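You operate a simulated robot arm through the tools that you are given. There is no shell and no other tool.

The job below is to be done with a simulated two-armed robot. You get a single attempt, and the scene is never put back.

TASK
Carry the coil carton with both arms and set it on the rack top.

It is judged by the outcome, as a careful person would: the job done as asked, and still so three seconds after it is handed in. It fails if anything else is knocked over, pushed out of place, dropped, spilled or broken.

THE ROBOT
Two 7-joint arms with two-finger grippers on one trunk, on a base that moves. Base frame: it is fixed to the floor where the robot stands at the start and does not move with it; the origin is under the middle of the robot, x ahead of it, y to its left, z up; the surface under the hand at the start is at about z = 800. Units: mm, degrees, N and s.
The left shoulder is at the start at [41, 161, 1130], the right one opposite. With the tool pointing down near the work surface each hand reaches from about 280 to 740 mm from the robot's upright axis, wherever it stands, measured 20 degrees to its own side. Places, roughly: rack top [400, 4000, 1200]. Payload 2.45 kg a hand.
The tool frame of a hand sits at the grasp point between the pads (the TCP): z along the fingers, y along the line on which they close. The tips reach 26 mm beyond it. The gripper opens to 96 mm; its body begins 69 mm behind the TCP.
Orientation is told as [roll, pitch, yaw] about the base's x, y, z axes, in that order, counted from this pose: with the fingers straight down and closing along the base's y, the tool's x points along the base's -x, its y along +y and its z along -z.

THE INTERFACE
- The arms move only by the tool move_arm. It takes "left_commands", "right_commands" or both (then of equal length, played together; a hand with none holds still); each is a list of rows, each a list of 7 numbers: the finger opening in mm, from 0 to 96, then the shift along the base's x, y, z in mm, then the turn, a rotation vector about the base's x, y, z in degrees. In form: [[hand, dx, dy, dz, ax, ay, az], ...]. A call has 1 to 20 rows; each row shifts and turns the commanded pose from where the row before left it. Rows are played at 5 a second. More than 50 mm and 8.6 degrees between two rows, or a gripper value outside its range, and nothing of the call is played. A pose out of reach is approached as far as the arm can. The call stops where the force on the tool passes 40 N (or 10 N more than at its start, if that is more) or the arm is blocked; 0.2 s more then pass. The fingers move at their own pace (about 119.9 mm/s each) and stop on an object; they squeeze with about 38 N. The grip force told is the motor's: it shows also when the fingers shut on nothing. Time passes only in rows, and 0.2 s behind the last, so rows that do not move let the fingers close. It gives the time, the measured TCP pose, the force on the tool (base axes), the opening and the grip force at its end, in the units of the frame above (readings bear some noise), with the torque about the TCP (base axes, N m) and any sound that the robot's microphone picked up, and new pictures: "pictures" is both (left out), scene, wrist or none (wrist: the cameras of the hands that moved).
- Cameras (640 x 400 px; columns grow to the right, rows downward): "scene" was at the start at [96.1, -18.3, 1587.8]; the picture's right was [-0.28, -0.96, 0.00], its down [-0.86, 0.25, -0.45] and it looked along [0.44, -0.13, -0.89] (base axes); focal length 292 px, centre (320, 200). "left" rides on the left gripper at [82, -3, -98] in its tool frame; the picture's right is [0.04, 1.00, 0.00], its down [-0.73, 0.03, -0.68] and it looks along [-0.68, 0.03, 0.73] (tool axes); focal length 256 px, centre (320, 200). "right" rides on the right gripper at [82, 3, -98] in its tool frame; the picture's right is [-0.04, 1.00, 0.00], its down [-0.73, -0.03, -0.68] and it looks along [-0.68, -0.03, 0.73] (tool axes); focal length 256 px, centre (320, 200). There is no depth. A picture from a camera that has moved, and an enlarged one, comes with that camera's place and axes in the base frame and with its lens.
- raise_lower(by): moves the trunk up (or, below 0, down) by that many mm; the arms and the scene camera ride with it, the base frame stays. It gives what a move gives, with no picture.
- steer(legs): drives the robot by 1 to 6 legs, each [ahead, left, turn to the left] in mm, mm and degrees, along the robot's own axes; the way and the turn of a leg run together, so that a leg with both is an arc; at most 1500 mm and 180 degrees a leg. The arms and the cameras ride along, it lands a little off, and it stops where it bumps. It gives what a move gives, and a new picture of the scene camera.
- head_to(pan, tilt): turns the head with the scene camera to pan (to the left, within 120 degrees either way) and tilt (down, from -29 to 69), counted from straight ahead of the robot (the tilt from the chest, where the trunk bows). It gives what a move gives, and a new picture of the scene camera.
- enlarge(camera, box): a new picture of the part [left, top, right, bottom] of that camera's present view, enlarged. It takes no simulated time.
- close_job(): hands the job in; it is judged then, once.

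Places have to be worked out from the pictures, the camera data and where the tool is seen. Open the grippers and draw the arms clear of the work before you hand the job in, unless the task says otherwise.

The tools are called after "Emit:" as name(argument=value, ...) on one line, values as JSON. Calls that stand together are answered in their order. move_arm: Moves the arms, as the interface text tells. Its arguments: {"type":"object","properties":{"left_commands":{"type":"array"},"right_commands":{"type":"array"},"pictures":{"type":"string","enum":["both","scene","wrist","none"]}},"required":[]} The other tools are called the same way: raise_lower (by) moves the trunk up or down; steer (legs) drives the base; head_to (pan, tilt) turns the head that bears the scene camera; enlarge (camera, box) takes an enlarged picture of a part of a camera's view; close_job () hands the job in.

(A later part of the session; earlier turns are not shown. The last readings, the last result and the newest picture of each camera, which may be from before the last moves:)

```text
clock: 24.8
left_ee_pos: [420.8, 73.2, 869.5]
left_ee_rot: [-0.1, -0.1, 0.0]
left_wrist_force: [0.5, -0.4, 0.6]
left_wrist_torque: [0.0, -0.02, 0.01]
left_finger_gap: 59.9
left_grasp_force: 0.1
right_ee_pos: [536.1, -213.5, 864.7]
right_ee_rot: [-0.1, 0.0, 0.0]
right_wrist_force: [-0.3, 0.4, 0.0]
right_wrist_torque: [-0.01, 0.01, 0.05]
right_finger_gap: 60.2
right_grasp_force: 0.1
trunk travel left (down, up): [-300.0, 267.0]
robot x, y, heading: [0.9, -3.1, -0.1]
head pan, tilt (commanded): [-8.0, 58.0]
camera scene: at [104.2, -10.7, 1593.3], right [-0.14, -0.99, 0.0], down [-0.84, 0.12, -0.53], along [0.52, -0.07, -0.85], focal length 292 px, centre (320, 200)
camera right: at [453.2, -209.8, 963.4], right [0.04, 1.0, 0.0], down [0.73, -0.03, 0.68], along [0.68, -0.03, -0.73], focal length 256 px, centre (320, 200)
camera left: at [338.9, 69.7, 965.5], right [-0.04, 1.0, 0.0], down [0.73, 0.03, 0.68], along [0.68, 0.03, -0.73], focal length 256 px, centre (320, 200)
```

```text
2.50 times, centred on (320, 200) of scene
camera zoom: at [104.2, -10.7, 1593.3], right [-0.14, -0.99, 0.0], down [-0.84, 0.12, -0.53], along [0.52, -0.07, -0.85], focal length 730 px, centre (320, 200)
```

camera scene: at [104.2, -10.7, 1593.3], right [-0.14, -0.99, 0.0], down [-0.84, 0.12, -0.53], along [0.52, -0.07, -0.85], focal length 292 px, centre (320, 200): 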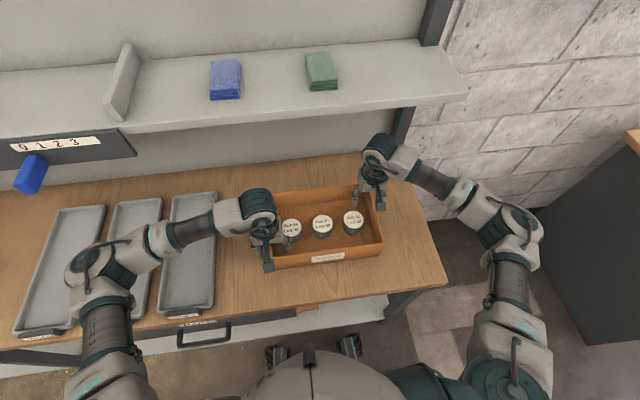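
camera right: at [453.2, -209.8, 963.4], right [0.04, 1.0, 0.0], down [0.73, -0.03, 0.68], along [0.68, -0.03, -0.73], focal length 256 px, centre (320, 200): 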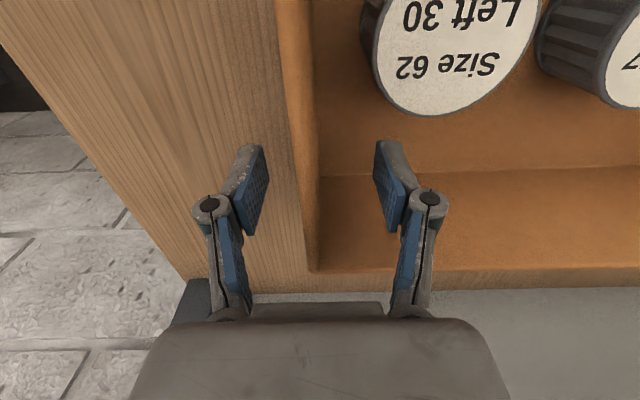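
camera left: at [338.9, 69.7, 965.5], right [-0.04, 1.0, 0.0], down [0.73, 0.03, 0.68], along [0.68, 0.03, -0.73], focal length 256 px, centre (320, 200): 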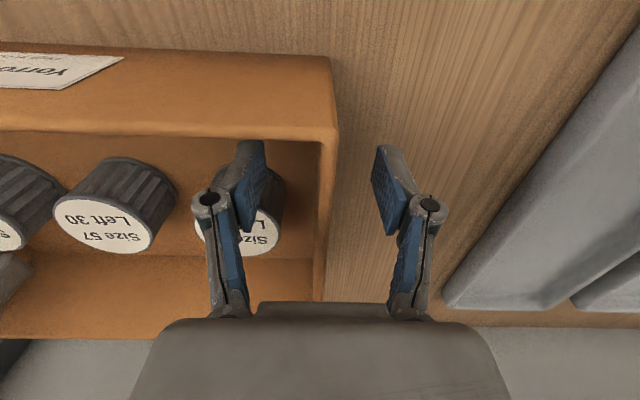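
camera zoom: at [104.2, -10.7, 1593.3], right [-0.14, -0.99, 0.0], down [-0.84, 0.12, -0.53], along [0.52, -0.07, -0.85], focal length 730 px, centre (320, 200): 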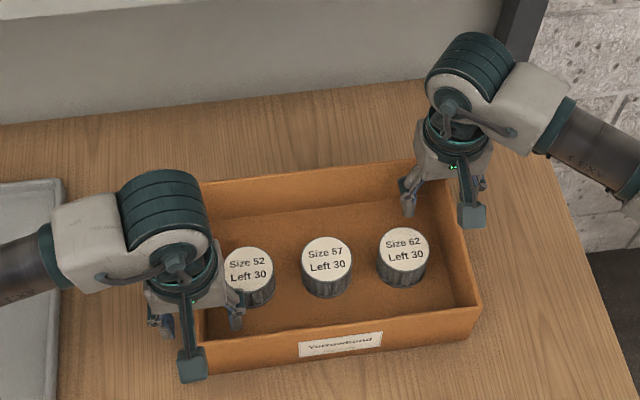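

The right wall lies about 5 mm to −y of the grip centre and the left wall about 2.5 mm to +y. I shift accordingly and close both grippers on the walls.

Emit:
move_arm(left_commands=[[60, 0, 2.5, -2, 0, 0, 0], [40, 0, 0, 0, 0, 0, 0], [20, 0, 0, 0, 0, 0, 0], [0, 0, 0, 0, 0, 0, 0], [0, 0, 0, 0, 0, 0, 0], [0, 0, 0, 0, 0, 0, 0]], right_commands=[[60, 0, -5, 0, 0, 0, 0], [40, 0, 0, 0, 0, 0, 0], [20, 0, 0, 0, 0, 0, 0], [0, 0, 0, 0, 0, 0, 0], [0, 0, 0, 0, 0, 0, 0], [0, 0, 0, 0, 0, 0, 0]])

```text
clock: 26.2
left_ee_pos: [421.3, 75.3, 868.2]
left_ee_rot: [0.0, -0.1, 0.1]
left_wrist_force: [3.1, -11.0, -2.8]
left_wrist_torque: [-0.27, -0.15, -0.05]
left_finger_gap: 5.9
left_grasp_force: 33.7
right_ee_pos: [536.6, -218.5, 866.5]
right_ee_rot: [0.1, 0.0, 0.1]
right_wrist_force: [-2.7, 9.2, 0.8]
right_wrist_torque: [0.24, 0.05, -0.06]
right_finger_gap: 6.1
right_grasp_force: 33.4
trunk travel left (down, up): [-300.0, 267.0]
robot x, y, heading: [-0.3, -0.4, -0.1]
head pan, tilt (commanded): [-8.0, 58.0]
camera scene: at [104.6, -11.2, 1593.2], right [-0.14, -0.99, 0.0], down [-0.84, 0.12, -0.53], along [0.52, -0.07, -0.85], focal length 292 px, centre (320, 200)
camera right: at [453.9, -214.9, 964.5], right [0.04, 1.0, 0.0], down [0.73, -0.03, 0.68], along [0.68, -0.03, -0.73], focal length 256 px, centre (320, 200)
camera left: at [339.1, 72.2, 963.7], right [-0.04, 1.0, 0.0], down [0.73, 0.03, 0.68], along [0.68, 0.03, -0.73], focal length 256 px, centre (320, 200)
```

scene: 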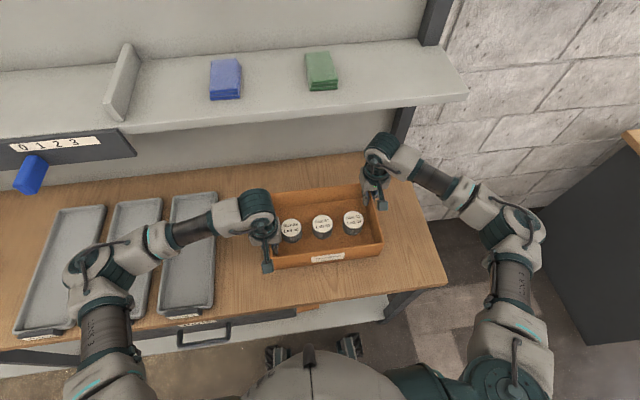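
right: 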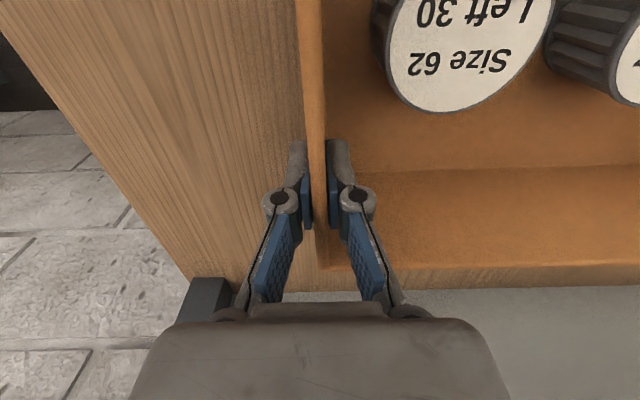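
left: 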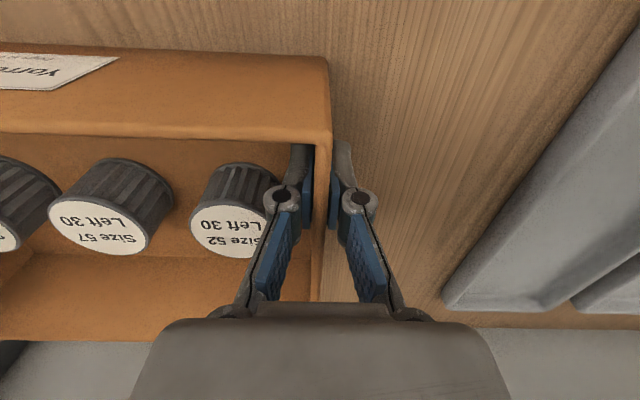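

Both walls are firmly gripped (6 mm thick, ~33 N). The hands pull slightly outward against each other, so I ease them inward about 1.5 mm while lifting slowly together by 40 mm (wrist stays under the shelf).

Emit:
move_arm(left_commands=[[0, 0, -1.5, 5, 0, 0, 0], [0, 0, 0, 5, 0, 0, 0], [0, 0, 0, 7, 0, 0, 0], [0, 0, 0, 8, 0, 0, 0], [0, 0, 0, 8, 0, 0, 0], [0, 0, 0, 7, 0, 0, 0], [0, 0, 0, 0, 0, 0, 0]], right_commands=[[0, 0, 1.5, 5, 0, 0, 0], [0, 0, 0, 5, 0, 0, 0], [0, 0, 0, 7, 0, 0, 0], [0, 0, 0, 8, 0, 0, 0], [0, 0, 0, 8, 0, 0, 0], [0, 0, 0, 7, 0, 0, 0], [0, 0, 0, 0, 0, 0, 0]])

```text
clock: 27.8
left_ee_pos: [419.7, 74.1, 904.9]
left_ee_rot: [0.2, 0.0, 0.0]
left_wrist_force: [-3.4, 9.9, -5.7]
left_wrist_torque: [0.18, 0.07, 0.04]
left_finger_gap: 6.0
left_grasp_force: 33.8
right_ee_pos: [537.5, -217.8, 905.5]
right_ee_rot: [-0.1, 0.0, -0.1]
right_wrist_force: [2.6, -8.9, -4.8]
right_wrist_torque: [-0.19, 0.0, 0.17]
right_finger_gap: 6.0
right_grasp_force: 34.3
trunk travel left (down, up): [-300.0, 267.0]
robot x, y, heading: [2.8, 0.6, -0.4]
head pan, tilt (commanded): [-8.0, 58.0]
camera scene: at [106.2, -11.1, 1593.0], right [-0.14, -0.99, 0.0], down [-0.84, 0.12, -0.52], along [0.52, -0.07, -0.85], focal length 292 px, centre (320, 200)
camera right: at [453.8, -214.7, 1003.8], right [0.04, 1.0, 0.0], down [0.73, -0.03, 0.68], along [0.68, -0.03, -0.73], focal length 256 px, centre (320, 200)
camera left: at [338.8, 71.0, 1000.6], right [-0.04, 1.0, 0.0], down [0.73, 0.03, 0.68], along [0.68, 0.03, -0.73], focal length 256 px, centre (320, 200)
```

scene: 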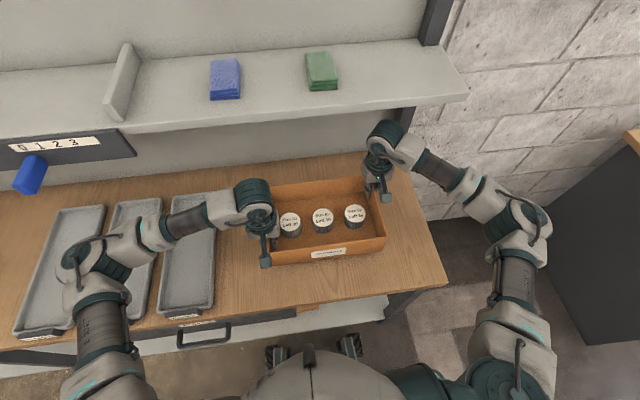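
right: 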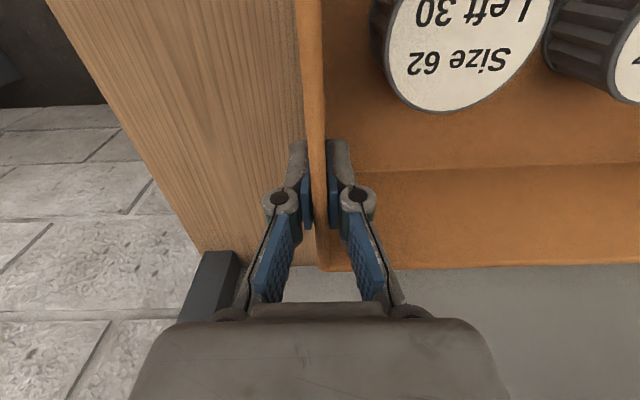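
left: 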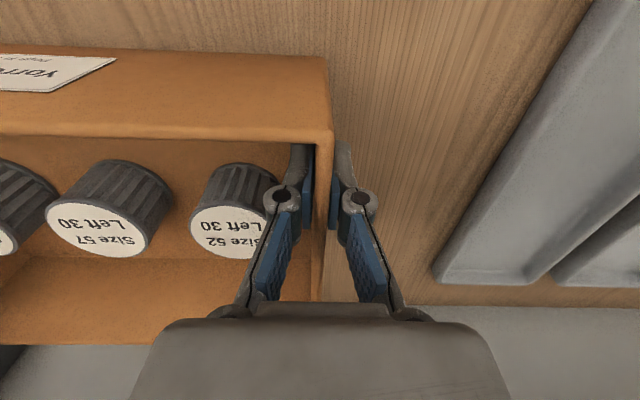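

The carton is lifted (about 1.05 kg total) and level, with coils still in place. I relax the inward squeeze slightly and look behind to the right and left before backing up.

Emit:
move_arm(left_commands=[[0, 0, 0.7, 0, 0, 0, 0], [0, 0, 0, 0, 0, 0, 0]], right_commands=[[0, 0, -0.7, 0, 0, 0, 0], [0, 0, 0, 0, 0, 0, 0]], pictures="none")

Emit:
head_to(pan=-120, tilt=35)

Emit:
head_to(pan=120, tilt=35)

```text
clock: 28.4
left_ee_pos: [421.0, 75.9, 904.3]
left_ee_rot: [0.0, -0.1, -0.1]
left_wrist_force: [-2.4, 6.0, -5.2]
left_wrist_torque: [0.15, 0.33, -0.02]
left_finger_gap: 5.8
left_grasp_force: 33.7
right_ee_pos: [536.6, -219.1, 904.8]
right_ee_rot: [0.0, -0.1, -0.1]
right_wrist_force: [3.0, -5.1, -4.9]
right_wrist_torque: [-0.13, -0.29, -0.02]
right_finger_gap: 5.9
right_grasp_force: 34.3
trunk travel left (down, up): [-300.0, 267.0]
robot x, y, heading: [2.3, 1.4, -0.1]
head pan, tilt (commanded): [-8.0, 58.0]
```

```text
clock: 30.3
left_ee_pos: [420.7, 74.7, 904.0]
left_ee_rot: [0.2, -0.3, 0.1]
left_wrist_force: [-1.8, 1.8, -5.6]
left_wrist_torque: [0.07, -0.04, -0.03]
left_finger_gap: 5.9
left_grasp_force: 33.9
right_ee_pos: [535.8, -219.6, 905.2]
right_ee_rot: [0.0, 0.0, 0.0]
right_wrist_force: [2.2, -2.4, -5.7]
right_wrist_torque: [-0.11, 0.03, -0.02]
right_finger_gap: 6.0
right_grasp_force: 34.3
trunk travel left (down, up): [-300.0, 267.0]
robot x, y, heading: [-4.7, 1.2, 0.0]
head pan, tilt (commanded): [-120.0, 35.0]
camera scene: at [-6.1, -77.8, 1625.6], right [-0.87, 0.5, 0.01], down [0.28, 0.5, -0.82], along [-0.41, -0.71, -0.57], focal length 292 px, centre (320, 200)
```

scene: 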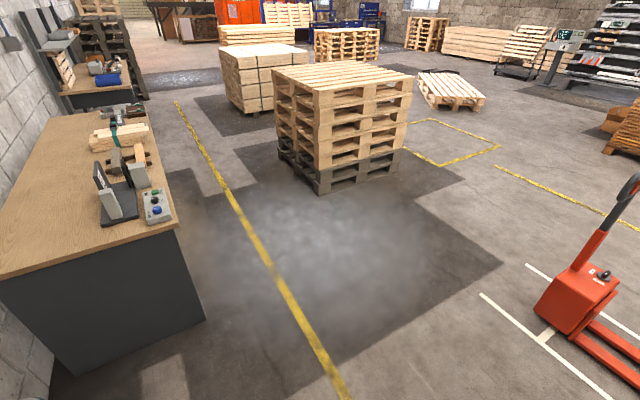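

```text
clock: 33.7
left_ee_pos: [421.1, 73.9, 904.1]
left_ee_rot: [0.1, -0.3, 0.0]
left_wrist_force: [0.0, -0.4, -5.9]
left_wrist_torque: [-0.01, 0.01, -0.01]
left_finger_gap: 6.2
left_grasp_force: 33.9
right_ee_pos: [536.5, -219.3, 904.6]
right_ee_rot: [-0.1, 0.0, 0.0]
right_wrist_force: [-0.2, 0.5, -5.1]
right_wrist_torque: [-0.01, 0.04, 0.02]
right_finger_gap: 5.5
right_grasp_force: 33.9
trunk travel left (down, up): [-300.0, 267.0]
robot x, y, heading: [0.5, 2.1, -0.0]
head pan, tilt (commanded): [120.0, 35.0]
camera scene: at [-5.9, 74.9, 1625.7], right [0.87, 0.5, 0.0], down [0.28, -0.5, -0.82], along [-0.41, 0.71, -0.57], focal length 292 px, centre (320, 200)
```

scene: 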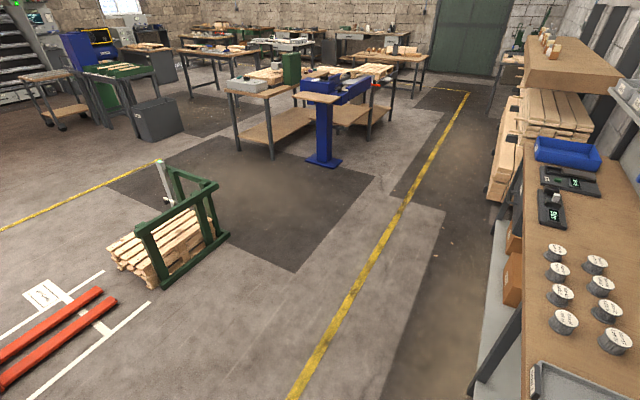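

The way behind is free to about x≈−1500, and the aisle to the left is open. An orange box is visible under the bench's left part; I enlarge it to be sure it isn't the carton meant.

Emit:
enlarge(camera="scene", box=[460, 200, 560, 320])

Emit:
enlarge(camera="scene", box=[480, 0, 640, 130])

```text
3.33 times, centred on (510, 260) of scene
camera zoom: at [-5.9, 74.9, 1625.7], right [0.87, 0.5, 0.0], down [0.28, -0.5, -0.82], along [-0.41, 0.71, -0.57], focal length 974 px, centre (-313, 0)
```

zoom: 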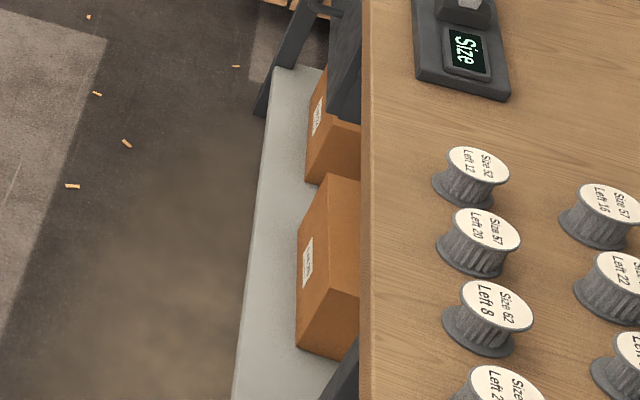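

```text
3.08 times, centred on (560, 65) of scene
camera zoom: at [-5.9, 74.9, 1625.7], right [0.87, 0.5, 0.0], down [0.28, -0.5, -0.82], along [-0.41, 0.71, -0.57], focal length 899 px, centre (-418, 615)
```

zoom: 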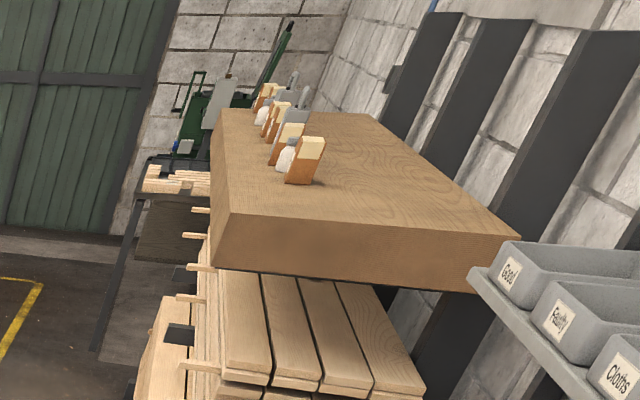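

Emit:
enlarge(camera="scene", box=[540, 268, 562, 290])

Emit:
enlarge(camera="scene", box=[545, 215, 570, 250])

Emit:
enlarge(camera="scene", box=[500, 225, 530, 305])

```text
16.00 times, centred on (551, 279) of scene
camera zoom: at [-5.9, 74.9, 1625.7], right [0.87, 0.5, 0.0], down [0.28, -0.5, -0.82], along [-0.41, 0.71, -0.57], focal length 4673 px, centre (-3376, -1064)
```

zoom: 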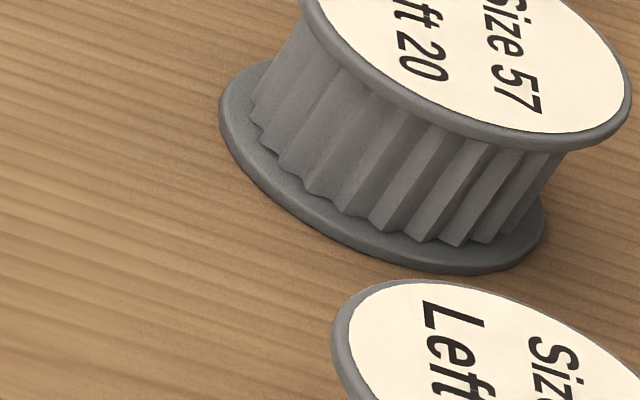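

```text
11.43 times, centred on (558, 232) of scene
camera zoom: at [-5.9, 74.9, 1625.7], right [0.87, 0.5, 0.0], down [0.28, -0.5, -0.82], along [-0.41, 0.71, -0.57], focal length 3338 px, centre (-2394, -171)
```

zoom: 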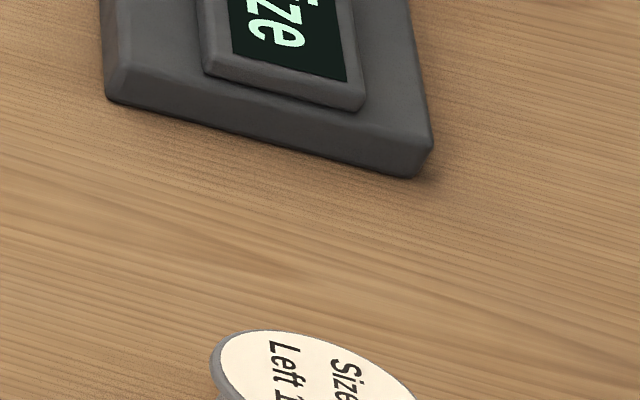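

```text
5.00 times, centred on (515, 265) of scene
camera zoom: at [-5.9, 74.9, 1625.7], right [0.87, 0.5, 0.0], down [0.28, -0.5, -0.82], along [-0.41, 0.71, -0.57], focal length 1460 px, centre (-655, -125)
```

zoom: 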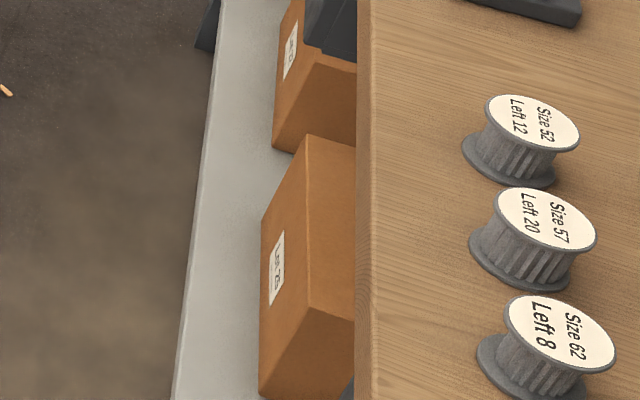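

Those are closed lot boxes stowed under the bench; the open carton with the coils, now in my hands, is the one. The rack top (x≈170–680, y≈2750–5270) has small items in a row near x≈300, so I'll inspect it closer; first I back straight away from the bench.

Emit:
head_to(pan=0, tilt=58)

Emit:
steer(legs=[[-150, 0, 0], [-350, 0, 0]])

```text
clock: 35.7
left_ee_pos: [421.8, 74.1, 903.1]
left_ee_rot: [0.2, -0.2, 0.0]
left_wrist_force: [0.2, -1.2, -5.1]
left_wrist_torque: [-0.04, 0.01, -0.04]
left_finger_gap: 6.1
left_grasp_force: 33.7
right_ee_pos: [537.6, -218.1, 905.7]
right_ee_rot: [0.0, 0.0, 0.0]
right_wrist_force: [-0.3, 0.7, -6.2]
right_wrist_torque: [0.04, -0.02, 0.01]
right_finger_gap: 6.0
right_grasp_force: 34.2
trunk travel left (down, up): [-300.0, 267.0]
robot x, y, heading: [1.9, 2.0, -0.1]
head pan, tilt (commanded): [0.0, 58.0]
camera scene: at [106.8, -1.5, 1593.1], right [0.0, -1.0, 0.0], down [-0.85, 0.0, -0.53], along [0.53, 0.0, -0.85], focal length 292 px, centre (320, 200)
```

scene: 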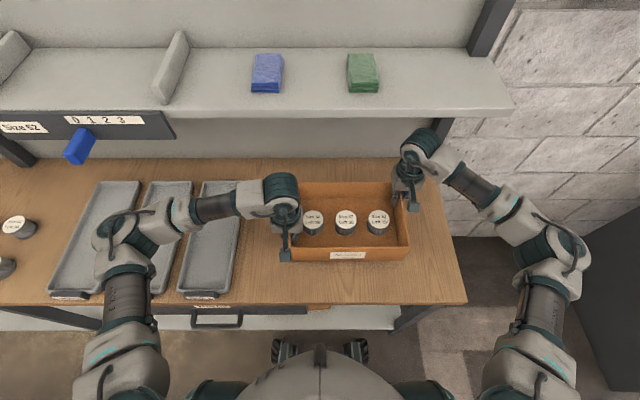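

```text
clock: 39.0
left_ee_pos: [-87.2, 77.6, 904.0]
left_ee_rot: [0.1, -0.2, 0.9]
left_wrist_force: [0.9, -1.3, -5.1]
left_wrist_torque: [-0.04, -0.03, -0.01]
left_finger_gap: 6.1
left_grasp_force: 34.0
right_ee_pos: [32.4, -215.0, 906.1]
right_ee_rot: [0.0, 0.0, 0.8]
right_wrist_force: [-1.5, 1.9, -5.5]
right_wrist_torque: [0.05, 0.02, 0.0]
right_finger_gap: 5.8
right_grasp_force: 34.1
trunk travel left (down, up): [-300.0, 267.0]
robot x, y, heading: [-508.5, -1.7, 1.0]
head pan, tilt (commanded): [0.0, 58.0]
camera scene: at [-400.0, -3.4, 1593.0], right [0.01, -1.0, 0.0], down [-0.85, -0.01, -0.52], along [0.52, 0.01, -0.85], focal length 292 px, centre (320, 200)
```

scene: 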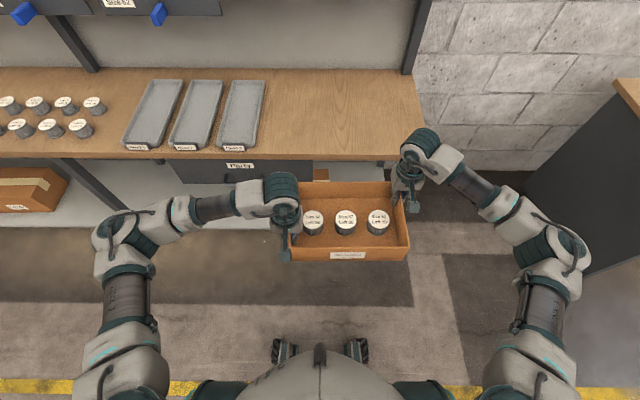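

The carton hangs clear of the bench; robot at x≈−508, heading 1°. I drive left along the aisle, correcting the heading and keeping a bit more distance from the rack, stopping short of the target to inspect.

Emit:
steer(legs=[[-90, 0, -1], [0, 1200, 0], [0, 1200, 0], [0, 1100, 0]])

```text
clock: 56.8
left_ee_pos: [-98.6, 3573.2, 907.0]
left_ee_rot: [0.3, -0.4, -2.6]
left_wrist_force: [0.7, -2.7, -5.3]
left_wrist_torque: [-0.03, 0.06, -0.03]
left_finger_gap: 6.1
left_grasp_force: 34.3
right_ee_pos: [3.5, 3273.9, 905.0]
right_ee_rot: [0.3, -0.2, -2.6]
right_wrist_force: [-1.2, 1.0, -5.9]
right_wrist_torque: [0.08, -0.05, 0.0]
right_finger_gap: 5.9
right_grasp_force: 33.4
trunk travel left (down, up): [-300.0, 267.0]
robot x, y, heading: [-520.2, 3524.0, -2.7]
head pan, tilt (commanded): [0.0, 58.0]
camera scene: at [-412.6, 3507.7, 1593.0], right [-0.05, -1.0, -0.01], down [-0.85, 0.04, -0.53], along [0.52, -0.02, -0.85], focal length 292 px, centre (320, 200)
```

scene: 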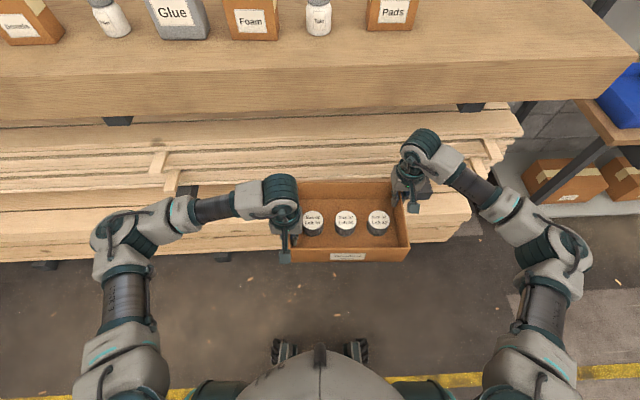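

Robot is at (−520, 3524) with heading −2.7°, facing the rack with items (Glue, Foam, Pads boxes, bottles) along its front edge. I raise the trunk fully to look onto the rack top from above.

Emit:
raise_lower(by=265)

Emit:
head_to(pan=0, tilt=40)

Emit:
head_to(pan=35, tilt=35)

```text
clock: 59.5
left_ee_pos: [-101.4, 3577.2, 1172.8]
left_ee_rot: [0.0, -0.6, -2.6]
left_wrist_force: [0.8, -2.9, -4.9]
left_wrist_torque: [-0.01, -0.02, -0.01]
left_finger_gap: 6.0
left_grasp_force: 34.0
right_ee_pos: [1.7, 3277.5, 1175.6]
right_ee_rot: [-0.1, -0.4, -2.6]
right_wrist_force: [-0.1, 2.3, -5.8]
right_wrist_torque: [0.05, 0.08, 0.04]
right_finger_gap: 6.1
right_grasp_force: 33.2
trunk travel left (down, up): [-565.0, 2.0]
robot x, y, heading: [-514.4, 3518.7, -2.7]
head pan, tilt (commanded): [0.0, 58.0]
```

```text
clock: 60.3
left_ee_pos: [-102.6, 3577.9, 1173.1]
left_ee_rot: [0.0, -0.7, -2.6]
left_wrist_force: [0.5, -2.5, -5.4]
left_wrist_torque: [-0.04, -0.03, 0.02]
left_finger_gap: 5.9
left_grasp_force: 34.2
right_ee_pos: [0.8, 3277.5, 1174.8]
right_ee_rot: [0.0, -0.5, -2.6]
right_wrist_force: [-1.1, 2.7, -4.8]
right_wrist_torque: [0.03, 0.01, -0.03]
right_finger_gap: 6.1
right_grasp_force: 33.9
trunk travel left (down, up): [-565.0, 2.0]
robot x, y, heading: [-520.7, 3518.7, -2.8]
head pan, tilt (commanded): [0.0, 40.0]
camera scene: at [-444.0, 3516.0, 1882.3], right [-0.05, -1.0, 0.0], down [-0.65, 0.03, -0.76], along [0.76, -0.04, -0.65], focal length 292 px, centre (320, 200)
```

scene: 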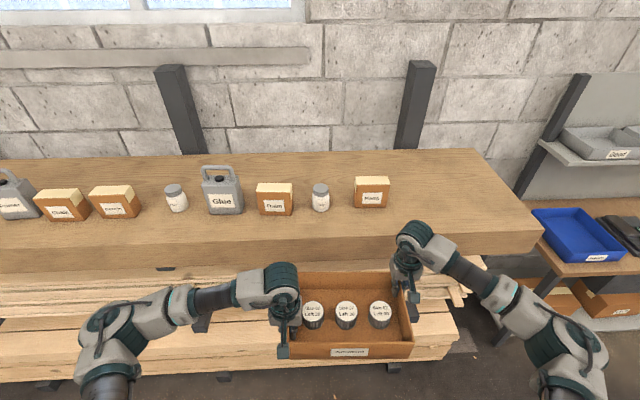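

```text
clock: 61.3
left_ee_pos: [-101.5, 3577.7, 1172.8]
left_ee_rot: [0.0, -0.7, -2.6]
left_wrist_force: [0.8, -2.8, -4.9]
left_wrist_torque: [-0.06, 0.03, 0.01]
left_finger_gap: 5.9
left_grasp_force: 34.3
right_ee_pos: [1.4, 3277.8, 1175.5]
right_ee_rot: [0.0, -0.5, -2.7]
right_wrist_force: [-0.8, 2.2, -5.4]
right_wrist_torque: [0.08, -0.01, 0.01]
right_finger_gap: 5.7
right_grasp_force: 34.0
trunk travel left (down, up): [-565.0, 2.0]
robot x, y, heading: [-516.2, 3521.3, -2.5]
head pan, tilt (commanded): [35.0, 35.0]
camera scene: at [-454.6, 3566.9, 1890.0], right [0.53, -0.85, 0.0], down [-0.49, -0.31, -0.82], along [0.69, 0.44, -0.58], focal length 292 px, centre (320, 200)
```

scene: 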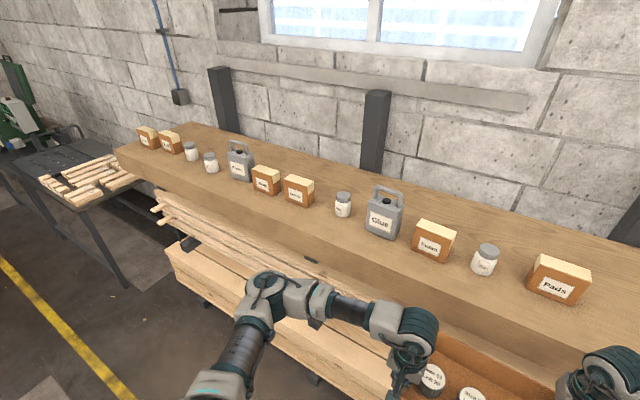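

The rack top's front edge is at x≈179, back at x≈672, right end at y≈2773. Items fill y≈3246 and beyond, but the right end (y≈2773–3246) is free and large enough for the 300 mm carton. I turn straight and drive right so that the carton will centre at y≈2985.

Emit:
steer(legs=[[0, 0, 2.6], [0, -463, 0]])

Emit:
head_to(pan=0, tilt=45)

```text
clock: 64.5
left_ee_pos: [-106.6, 3120.6, 1173.7]
left_ee_rot: [0.1, -0.7, -0.4]
left_wrist_force: [-0.5, -2.4, -4.9]
left_wrist_torque: [-0.04, 0.37, -0.01]
left_finger_gap: 6.0
left_grasp_force: 33.7
right_ee_pos: [8.0, 2825.3, 1175.3]
right_ee_rot: [0.1, -0.4, -0.5]
right_wrist_force: [-0.9, 2.8, -6.2]
right_wrist_torque: [0.07, -0.36, 0.02]
right_finger_gap: 5.7
right_grasp_force: 33.8
trunk travel left (down, up): [-565.0, 2.0]
robot x, y, heading: [-521.2, 3054.5, -0.4]
head pan, tilt (commanded): [35.0, 35.0]
camera scene: at [-458.3, 3096.5, 1890.1], right [0.57, -0.82, 0.0], down [-0.48, -0.32, -0.82], along [0.67, 0.47, -0.58], focal length 292 px, centre (320, 200)
```

scene: 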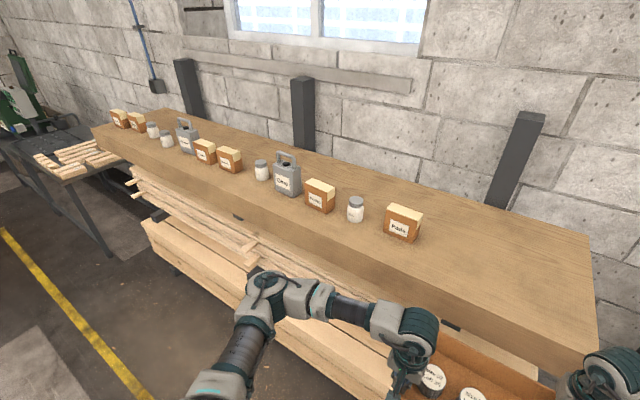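

```text
clock: 65.5
left_ee_pos: [-111.3, 3121.8, 1175.1]
left_ee_rot: [0.0, -0.9, -0.4]
left_wrist_force: [1.3, -1.7, -6.0]
left_wrist_torque: [-0.03, -0.04, -0.02]
left_finger_gap: 6.1
left_grasp_force: 33.5
right_ee_pos: [3.8, 2826.1, 1177.7]
right_ee_rot: [0.0, -0.7, -0.6]
right_wrist_force: [-1.1, 1.0, -5.8]
right_wrist_torque: [0.07, 0.14, 0.02]
right_finger_gap: 5.7
right_grasp_force: 34.0
trunk travel left (down, up): [-565.0, 2.0]
robot x, y, heading: [-521.3, 3049.9, -0.5]
head pan, tilt (commanded): [0.0, 45.0]
camera scene: at [-450.2, 3047.1, 1875.1], right [-0.01, -1.0, 0.0], down [-0.71, 0.01, -0.7], along [0.7, 0.0, -0.71], focal length 292 px, centre (320, 200)
```

scene: 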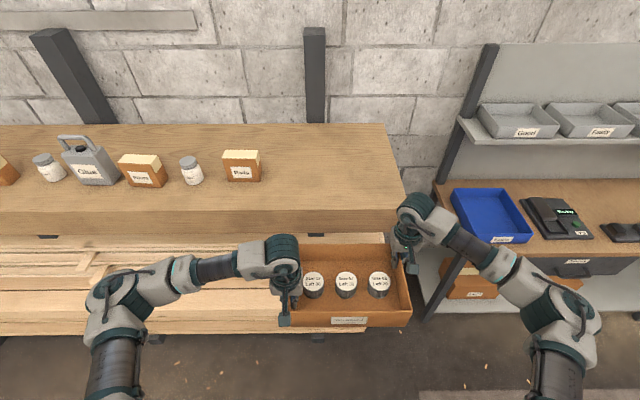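

The carton is centred at y≈2974 with the rack end at y≈2774 and the nearest item (Pads) at y≈3246. I raise both hands together by 160 mm so the carton bottom clears the rack top by about 65 mm.

Emit:
move_arm(left_commands=[[0, 0, 0, 10, 0, 0, 0], [0, 0, 0, 15, 0, 0, 0], [0, 0, 0, 15, 0, 0, 0], [0, 0, 0, 15, 0, 0, 0], [0, 0, 0, 15, 0, 0, 0], [0, 0, 0, 15, 0, 0, 0], [0, 0, 0, 15, 0, 0, 0], [0, 0, 0, 15, 0, 0, 0], [0, 0, 0, 15, 0, 0, 0], [0, 0, 0, 15, 0, 0, 0], [0, 0, 0, 15, 0, 0, 0], [0, 0, 0, 0, 0, 0, 0]], right_commands=[[0, 0, 0, 10, 0, 0, 0], [0, 0, 0, 15, 0, 0, 0], [0, 0, 0, 15, 0, 0, 0], [0, 0, 0, 15, 0, 0, 0], [0, 0, 0, 15, 0, 0, 0], [0, 0, 0, 15, 0, 0, 0], [0, 0, 0, 15, 0, 0, 0], [0, 0, 0, 15, 0, 0, 0], [0, 0, 0, 15, 0, 0, 0], [0, 0, 0, 15, 0, 0, 0], [0, 0, 0, 15, 0, 0, 0], [0, 0, 0, 0, 0, 0, 0]])

```text
clock: 68.2
left_ee_pos: [-111.9, 3119.7, 1337.0]
left_ee_rot: [0.0, -0.8, -0.4]
left_wrist_force: [5.2, -11.4, -5.4]
left_wrist_torque: [-0.28, -0.29, 0.0]
left_finger_gap: 6.0
left_grasp_force: 33.7
right_ee_pos: [1.7, 2825.3, 1338.7]
right_ee_rot: [0.0, -0.6, -0.5]
right_wrist_force: [-4.4, 12.9, -5.9]
right_wrist_torque: [0.25, 0.32, 0.01]
right_finger_gap: 6.1
right_grasp_force: 34.0
trunk travel left (down, up): [-565.0, 2.0]
robot x, y, heading: [-518.6, 3051.2, -0.5]
head pan, tilt (commanded): [0.0, 45.0]
camera scene: at [-449.6, 3048.1, 1875.1], right [-0.01, -1.0, 0.0], down [-0.71, 0.01, -0.7], along [0.7, -0.01, -0.71], focal length 292 px, centre (320, 200)
camera right: at [-81.9, 2830.3, 1436.0], right [0.05, 1.0, 0.0], down [0.73, -0.04, 0.69], along [0.69, -0.03, -0.73], focal length 256 px, centre (320, 200)
camera left: at [-194.5, 3117.8, 1431.9], right [-0.03, 1.0, 0.0], down [0.72, 0.02, 0.69], along [0.69, 0.02, -0.72], focal length 256 px, centre (320, 200)
```

scene: 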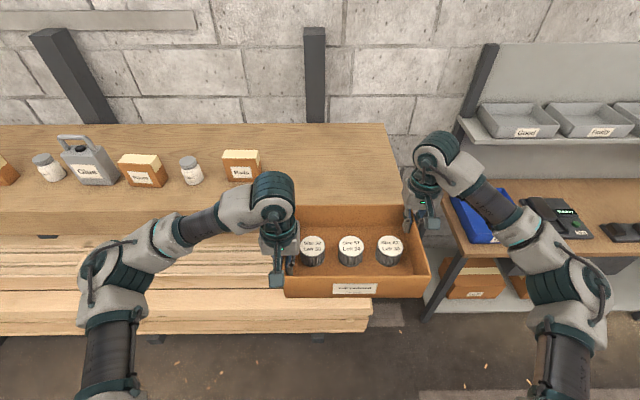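
right: 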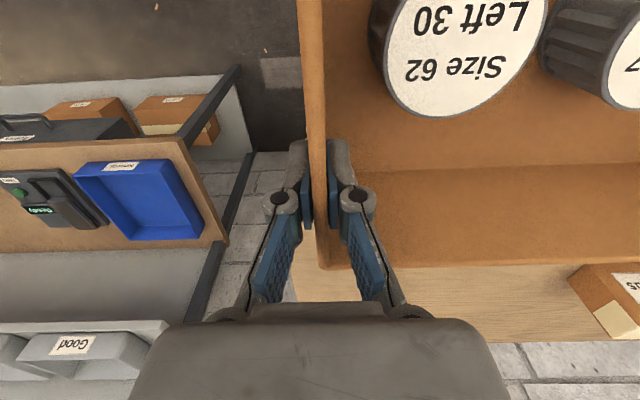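
left: 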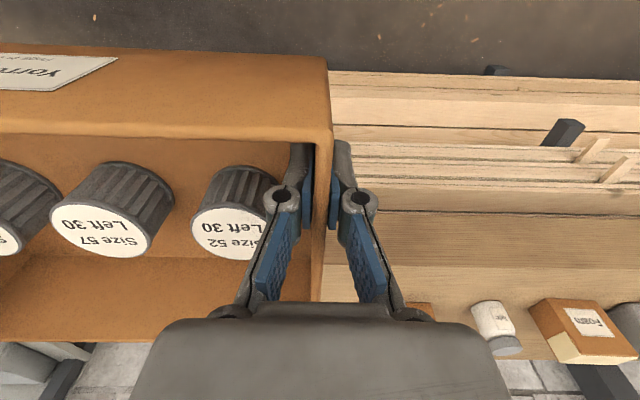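

Carton is level at TCP z≈1337. I relax the small outward pull, then drive forward 325 mm (staying clear of the lumber below, which sticks out to about x≈110) with a slight left shift and heading correction.

Emit:
move_arm(left_commands=[[0, 0, -0.6, 0, 0, 0, 0], [0, 0, 0, 0, 0, 0, 0]], right_commands=[[0, 0, 0.6, 0, 0, 0, 0], [0, 0, 0, 0, 0, 0, 0]], pictures="none")

Emit:
steer(legs=[[200, 12, 0.5], [125, 0, 0]])

```text
clock: 68.8
left_ee_pos: [-111.1, 3120.9, 1335.4]
left_ee_rot: [0.2, -0.9, -0.4]
left_wrist_force: [3.3, -6.6, -5.3]
left_wrist_torque: [-0.12, -0.02, 0.08]
left_finger_gap: 6.1
left_grasp_force: 33.5
right_ee_pos: [3.0, 2826.7, 1339.0]
right_ee_rot: [0.0, -0.7, -0.5]
right_wrist_force: [-3.1, 7.6, -5.3]
right_wrist_torque: [0.14, 0.05, 0.13]
right_finger_gap: 6.1
right_grasp_force: 33.5
trunk travel left (down, up): [-565.0, 2.0]
robot x, y, heading: [-523.1, 3052.8, -0.8]
head pan, tilt (commanded): [0.0, 45.0]
```

```text
clock: 71.2
left_ee_pos: [210.9, 3130.7, 1338.9]
left_ee_rot: [0.2, -1.2, -0.2]
left_wrist_force: [-2.1, 4.8, -5.9]
left_wrist_torque: [0.12, 0.09, -0.04]
left_finger_gap: 5.8
left_grasp_force: 33.8
right_ee_pos: [326.1, 2836.9, 1339.8]
right_ee_rot: [0.2, -1.1, -0.2]
right_wrist_force: [1.3, -5.1, -5.4]
right_wrist_torque: [-0.07, 0.0, 0.12]
right_finger_gap: 6.1
right_grasp_force: 33.8
trunk travel left (down, up): [-565.0, 2.0]
robot x, y, heading: [-191.8, 3058.3, -0.1]
head pan, tilt (commanded): [0.0, 45.0]
camera scene: at [-133.0, 3056.6, 1875.6], right [0.0, -1.0, 0.0], down [-0.71, 0.0, -0.71], along [0.71, 0.0, -0.71], focal length 292 px, centre (320, 200)
```

scene: 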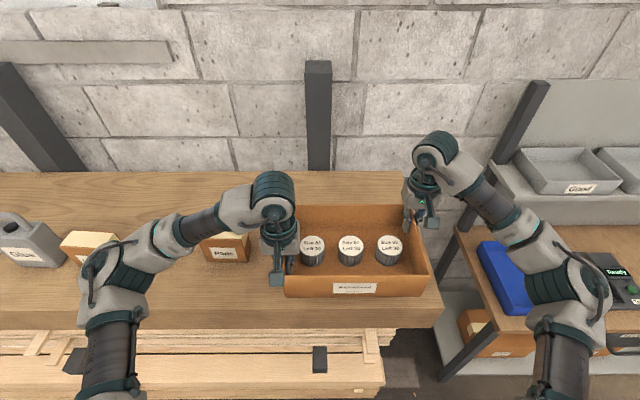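

No bump; carton centre now at about (268, 2984), fully clear above the rack. I extend both hands forward 91 mm together while levelling out the ~1.1° pitch, then look.

Emit:
move_arm(left_commands=[[0, 7, 0.2, 0, 0, 0, 0], [0, 12, 0.2, 0.3, 0, 0.3, 0], [0, 14, 0, 0.3, 0, 0.3, 0], [0, 14, 0, 0.3, 0, 0.3, 0], [0, 14, 0, 0.2, 0, 0.2, 0], [0, 12, 0, 0, 0, 0, 0], [0, 10, 0, 0, 0, 0, 0], [0, 8, 0, 0, 0, 0, 0], [0, 0, 0, 0, 0, 0, 0]], right_commands=[[0, 7, -0.2, 0, 0, 0, 0], [0, 12, -0.2, -0.3, 0, 0.3, 0], [0, 14, 0, -0.3, 0, 0.3, 0], [0, 14, 0, -0.3, 0, 0.3, 0], [0, 14, 0, -0.2, 0, 0.2, 0], [0, 12, 0, 0, 0, 0, 0], [0, 10, 0, 0, 0, 0, 0], [0, 8, 0, 0, 0, 0, 0], [0, 0, 0, 0, 0, 0, 0]])

```text
clock: 73.2
left_ee_pos: [304.6, 3132.6, 1339.0]
left_ee_rot: [0.1, 0.1, -0.2]
left_wrist_force: [6.0, -15.4, -5.5]
left_wrist_torque: [-0.35, -0.11, 0.07]
left_finger_gap: 6.1
left_grasp_force: 33.8
right_ee_pos: [419.8, 2839.4, 1339.6]
right_ee_rot: [0.0, 0.3, -0.2]
right_wrist_force: [-6.7, 15.0, -5.0]
right_wrist_torque: [0.32, 0.14, -0.01]
right_finger_gap: 6.1
right_grasp_force: 33.8
trunk travel left (down, up): [-565.0, 2.0]
robot x, y, heading: [-189.5, 3060.0, -0.1]
head pan, tilt (commanded): [0.0, 45.0]
camera scene: at [-120.7, 3059.4, 1875.1], right [0.0, -1.0, 0.0], down [-0.71, 0.0, -0.7], along [0.7, 0.0, -0.71], focal length 292 px, centre (320, 200)
camera right: at [337.6, 2843.6, 1438.0], right [0.04, 1.0, 0.0], down [0.74, -0.03, 0.68], along [0.67, -0.03, -0.74], focal length 256 px, centre (320, 200)
camera left: at [223.2, 3130.8, 1435.2], right [-0.04, 1.0, 0.0], down [0.73, 0.03, 0.68], along [0.68, 0.02, -0.73], focal length 256 px, centre (320, 200)
```

scene: 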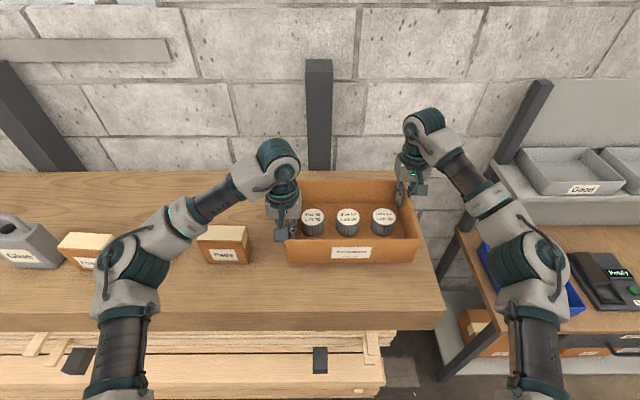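
right: 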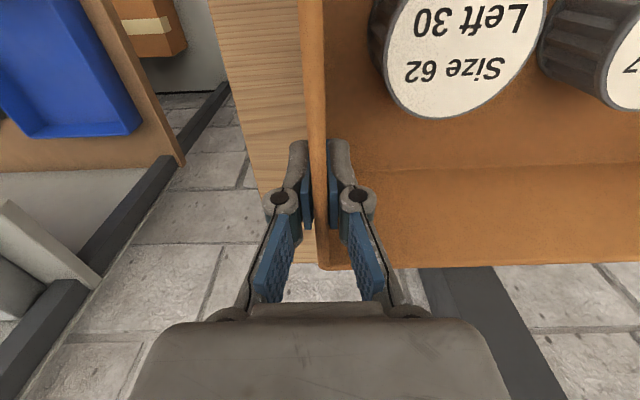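
left: 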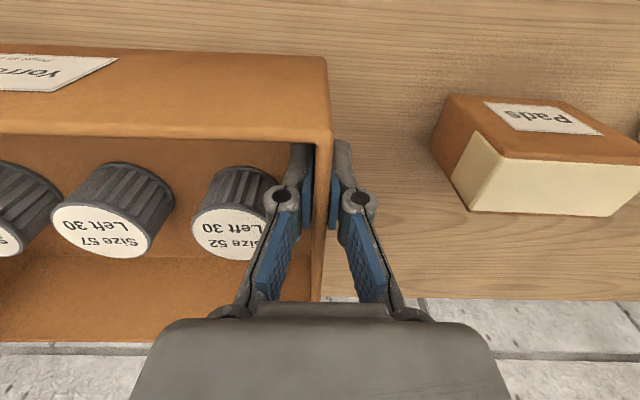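

Carton is over the free end of the rack (centre ≈ (362, 2986)), well away from the Pads box. I lower 55 mm in small steps, relaxing the slight outward pull.

Emit:
move_arm(left_commands=[[0, 0, -0.7, -5, 0, 0, 0], [0, 0, 0, -10, 0, 0, 0], [0, 0, 0, -10, 0, 0, 0], [0, 0, 0, -10, 0, 0, 0], [0, 0, 0, -10, 0, 0, 0], [0, 0, 0, -10, 0, 0, 0], [0, 0, 0, 0, 0, 0, 0]], right_commands=[[0, 0, 0.7, -5, 0, 0, 0], [0, 0, 0, -10, 0, 0, 0], [0, 0, 0, -10, 0, 0, 0], [0, 0, 0, -10, 0, 0, 0], [0, 0, 0, -10, 0, 0, 0], [0, 0, 0, -10, 0, 0, 0], [0, 0, 0, 0, 0, 0, 0]])

```text
clock: 74.8
left_ee_pos: [305.4, 3133.2, 1283.4]
left_ee_rot: [0.1, 0.1, -0.2]
left_wrist_force: [-2.8, 7.1, -5.9]
left_wrist_torque: [0.12, 0.16, -0.02]
left_finger_gap: 6.0
left_grasp_force: 33.8
right_ee_pos: [420.7, 2838.6, 1281.1]
right_ee_rot: [-0.1, 0.2, -0.4]
right_wrist_force: [2.8, -5.9, -5.6]
right_wrist_torque: [-0.17, -0.14, 0.0]
right_finger_gap: 6.2
right_grasp_force: 33.8
trunk travel left (down, up): [-565.0, 2.0]
robot x, y, heading: [-192.1, 3060.9, -0.1]
head pan, tilt (commanded): [0.0, 45.0]
camera scene: at [-119.8, 3058.9, 1875.1], right [0.0, -1.0, 0.0], down [-0.71, 0.0, -0.7], along [0.7, 0.0, -0.71], focal length 292 px, centre (320, 200)
camera right: at [338.1, 2843.1, 1380.9], right [0.05, 1.0, 0.0], down [0.74, -0.03, 0.68], along [0.68, -0.03, -0.74], focal length 256 px, centre (320, 200)
camera left: at [224.5, 3129.5, 1381.2], right [-0.04, 1.0, 0.0], down [0.74, 0.03, 0.68], along [0.68, 0.03, -0.74], focal length 256 px, centre (320, 200)
```

scene: 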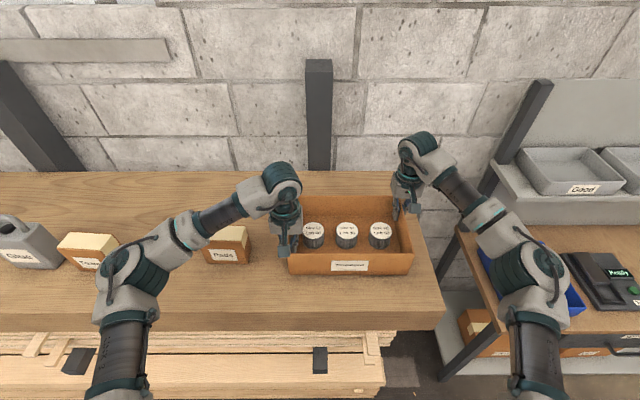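
right: 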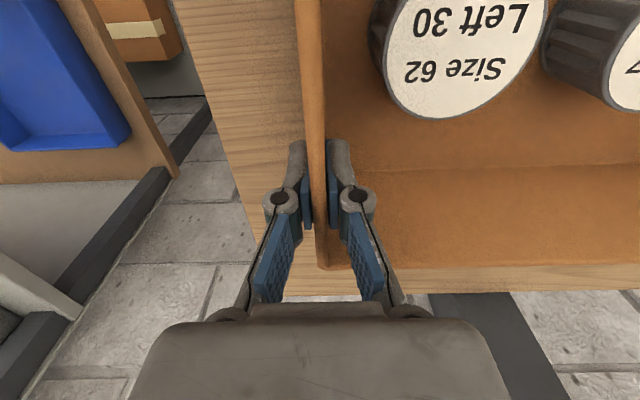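
left: 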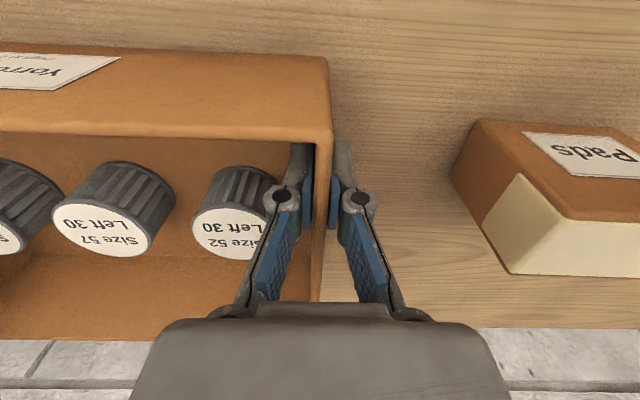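

No contact yet (about 5.5 N carried per hand). I lower a further 12 mm in 2–3 mm rows and watch the vertical force.

Emit:
move_arm(left_commands=[[0, 0, 0, -3, 0, 0, 0], [0, 0, 0, -3, 0, 0, 0], [0, 0, 0, -2, 0, 0, 0], [0, 0, 0, -2, 0, 0, 0], [0, 0, 0, -2, 0, 0, 0], [0, 0, 0, 0, 0, 0, 0]], right_commands=[[0, 0, 0, -3, 0, 0, 0], [0, 0, 0, -3, 0, 0, 0], [0, 0, 0, -2, 0, 0, 0], [0, 0, 0, -2, 0, 0, 0], [0, 0, 0, -2, 0, 0, 0], [0, 0, 0, 0, 0, 0, 0]], pictures="none")

```text
clock: 76.2
left_ee_pos: [306.7, 3132.7, 1271.4]
left_ee_rot: [0.0, 0.2, -0.2]
left_wrist_force: [0.4, 1.3, -6.0]
left_wrist_torque: [0.01, -0.03, 0.1]
left_finger_gap: 6.2
left_grasp_force: 34.4
right_ee_pos: [419.9, 2838.7, 1271.0]
right_ee_rot: [-0.1, 0.4, -0.3]
right_wrist_force: [-0.7, -0.4, -5.0]
right_wrist_torque: [-0.01, 0.12, 0.08]
right_finger_gap: 5.8
right_grasp_force: 33.9
trunk travel left (down, up): [-565.0, 2.0]
robot x, y, heading: [-196.3, 3060.8, -0.3]
head pan, tilt (commanded): [0.0, 45.0]
```

Still no contact at TCP z≈1271. I lower on by single millimetres, about 6 mm more.

Emit:
move_arm(left_commands=[[0, 0, 0, -1.5, 0, 0, 0], [0, 0, 0, -1.5, 0, 0, 0], [0, 0, 0, -1, 0, 0, 0], [0, 0, 0, -1, 0, 0, 0], [0, 0, 0, 0, 0, 0, 0]], right_commands=[[0, 0, 0, -1.5, 0, 0, 0], [0, 0, 0, -1.5, 0, 0, 0], [0, 0, 0, -1, 0, 0, 0], [0, 0, 0, -1, 0, 0, 0], [0, 0, 0, 0, 0, 0, 0]], pictures="wrist")

```text
clock: 77.4
left_ee_pos: [304.7, 3133.4, 1267.6]
left_ee_rot: [0.0, -0.1, -0.1]
left_wrist_force: [7.5, 8.5, 26.1]
left_wrist_torque: [0.22, -0.54, 0.05]
left_finger_gap: 6.0
left_grasp_force: 33.9
right_ee_pos: [419.8, 2839.7, 1267.4]
right_ee_rot: [-0.1, 0.2, -0.3]
right_wrist_force: [5.2, -8.5, 1.0]
right_wrist_torque: [-0.17, -0.29, 0.23]
right_finger_gap: 6.1
right_grasp_force: 33.9
trunk travel left (down, up): [-565.0, 2.0]
robot x, y, heading: [-192.9, 3060.7, -0.0]
head pan, tilt (commanded): [0.0, 45.0]
camera right: at [337.7, 2843.4, 1365.9], right [0.04, 1.0, 0.0], down [0.74, -0.03, 0.68], along [0.68, -0.03, -0.74], focal length 256 px, centre (320, 200)
camera left: at [222.6, 3129.8, 1364.7], right [-0.04, 1.0, 0.0], down [0.73, 0.03, 0.68], along [0.68, 0.03, -0.73], focal length 256 px, centre (320, 200)
```

right: 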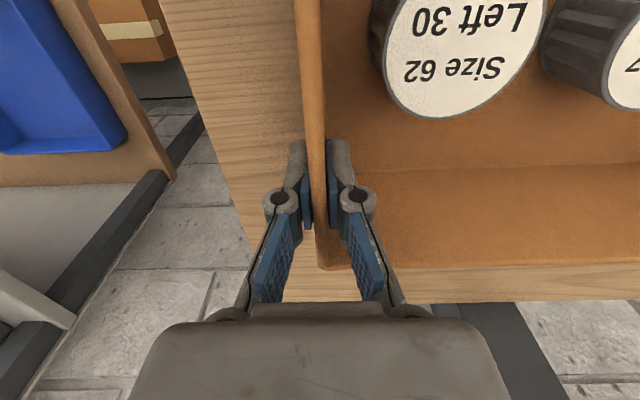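
left: 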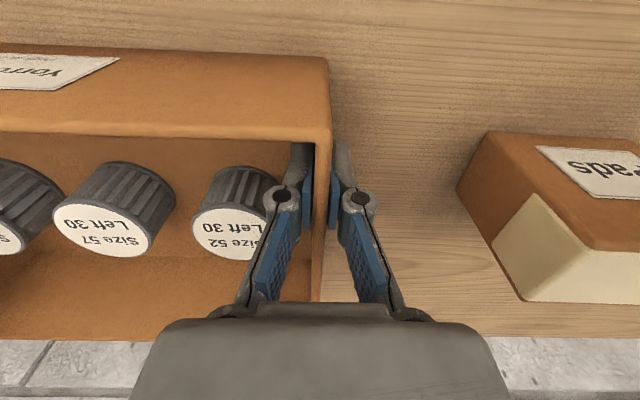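

Contact: the left hand now bears +26 N upward and the right about +1 N, so the carton rests on the rack. I ease the left hand up 1.2 mm and the right down 0.3 mm to balance before releasing.

Emit:
move_arm(left_commands=[[0, 0, 0, 1.2, 0, 0, 0], [0, 0, 0, 0, 0, 0, 0], [0, 0, 0, 0, 0, 0, 0]], right_commands=[[0, 0, 0, -0.3, 0, 0, 0], [0, 0, 0, 0, 0, 0, 0], [0, 0, 0, 0, 0, 0, 0]], pictures="none")

```text
clock: 78.2
left_ee_pos: [304.5, 3133.1, 1268.1]
left_ee_rot: [0.1, 0.1, -0.2]
left_wrist_force: [12.9, 3.5, 21.0]
left_wrist_torque: [0.1, -0.74, 0.22]
left_finger_gap: 6.1
left_grasp_force: 34.5
right_ee_pos: [421.6, 2838.6, 1267.2]
right_ee_rot: [-0.1, 0.2, -0.3]
right_wrist_force: [3.8, -4.8, 11.8]
right_wrist_torque: [-0.14, 0.01, 0.21]
right_finger_gap: 6.1
right_grasp_force: 34.2
trunk travel left (down, up): [-565.0, 2.0]
robot x, y, heading: [-190.3, 3064.3, -0.3]
head pan, tilt (commanded): [0.0, 45.0]
```

Both sides now press on the rack a bit; I ease both up slightly more so the carton isn't stressed when I let go.

Emit:
move_arm(left_commands=[[0, -0.5, 0, 1.0, 0, 0, 0], [0, 0, 0, 0, 0, 0, 0], [0, 0, 0, 0, 0, 0, 0]], right_commands=[[0, -0.3, 0, 0.6, 0, 0, 0], [0, 0, 0, 0, 0, 0, 0], [0, 0, 0, 0, 0, 0, 0]], pictures="none")

```text
clock: 79.0
left_ee_pos: [301.4, 3132.7, 1268.2]
left_ee_rot: [0.0, 0.2, -0.2]
left_wrist_force: [8.6, -1.0, 8.5]
left_wrist_torque: [-0.02, -0.55, 0.38]
left_finger_gap: 6.0
left_grasp_force: 33.6
right_ee_pos: [420.3, 2839.2, 1267.4]
right_ee_rot: [0.1, 0.3, -0.2]
right_wrist_force: [1.1, -1.1, 7.4]
right_wrist_torque: [-0.03, -0.29, 0.28]
right_finger_gap: 5.8
right_grasp_force: 34.2
trunk travel left (down, up): [-565.0, 2.0]
robot x, y, heading: [-195.0, 3061.5, -0.2]
head pan, tilt (commanded): [0.0, 45.0]
```

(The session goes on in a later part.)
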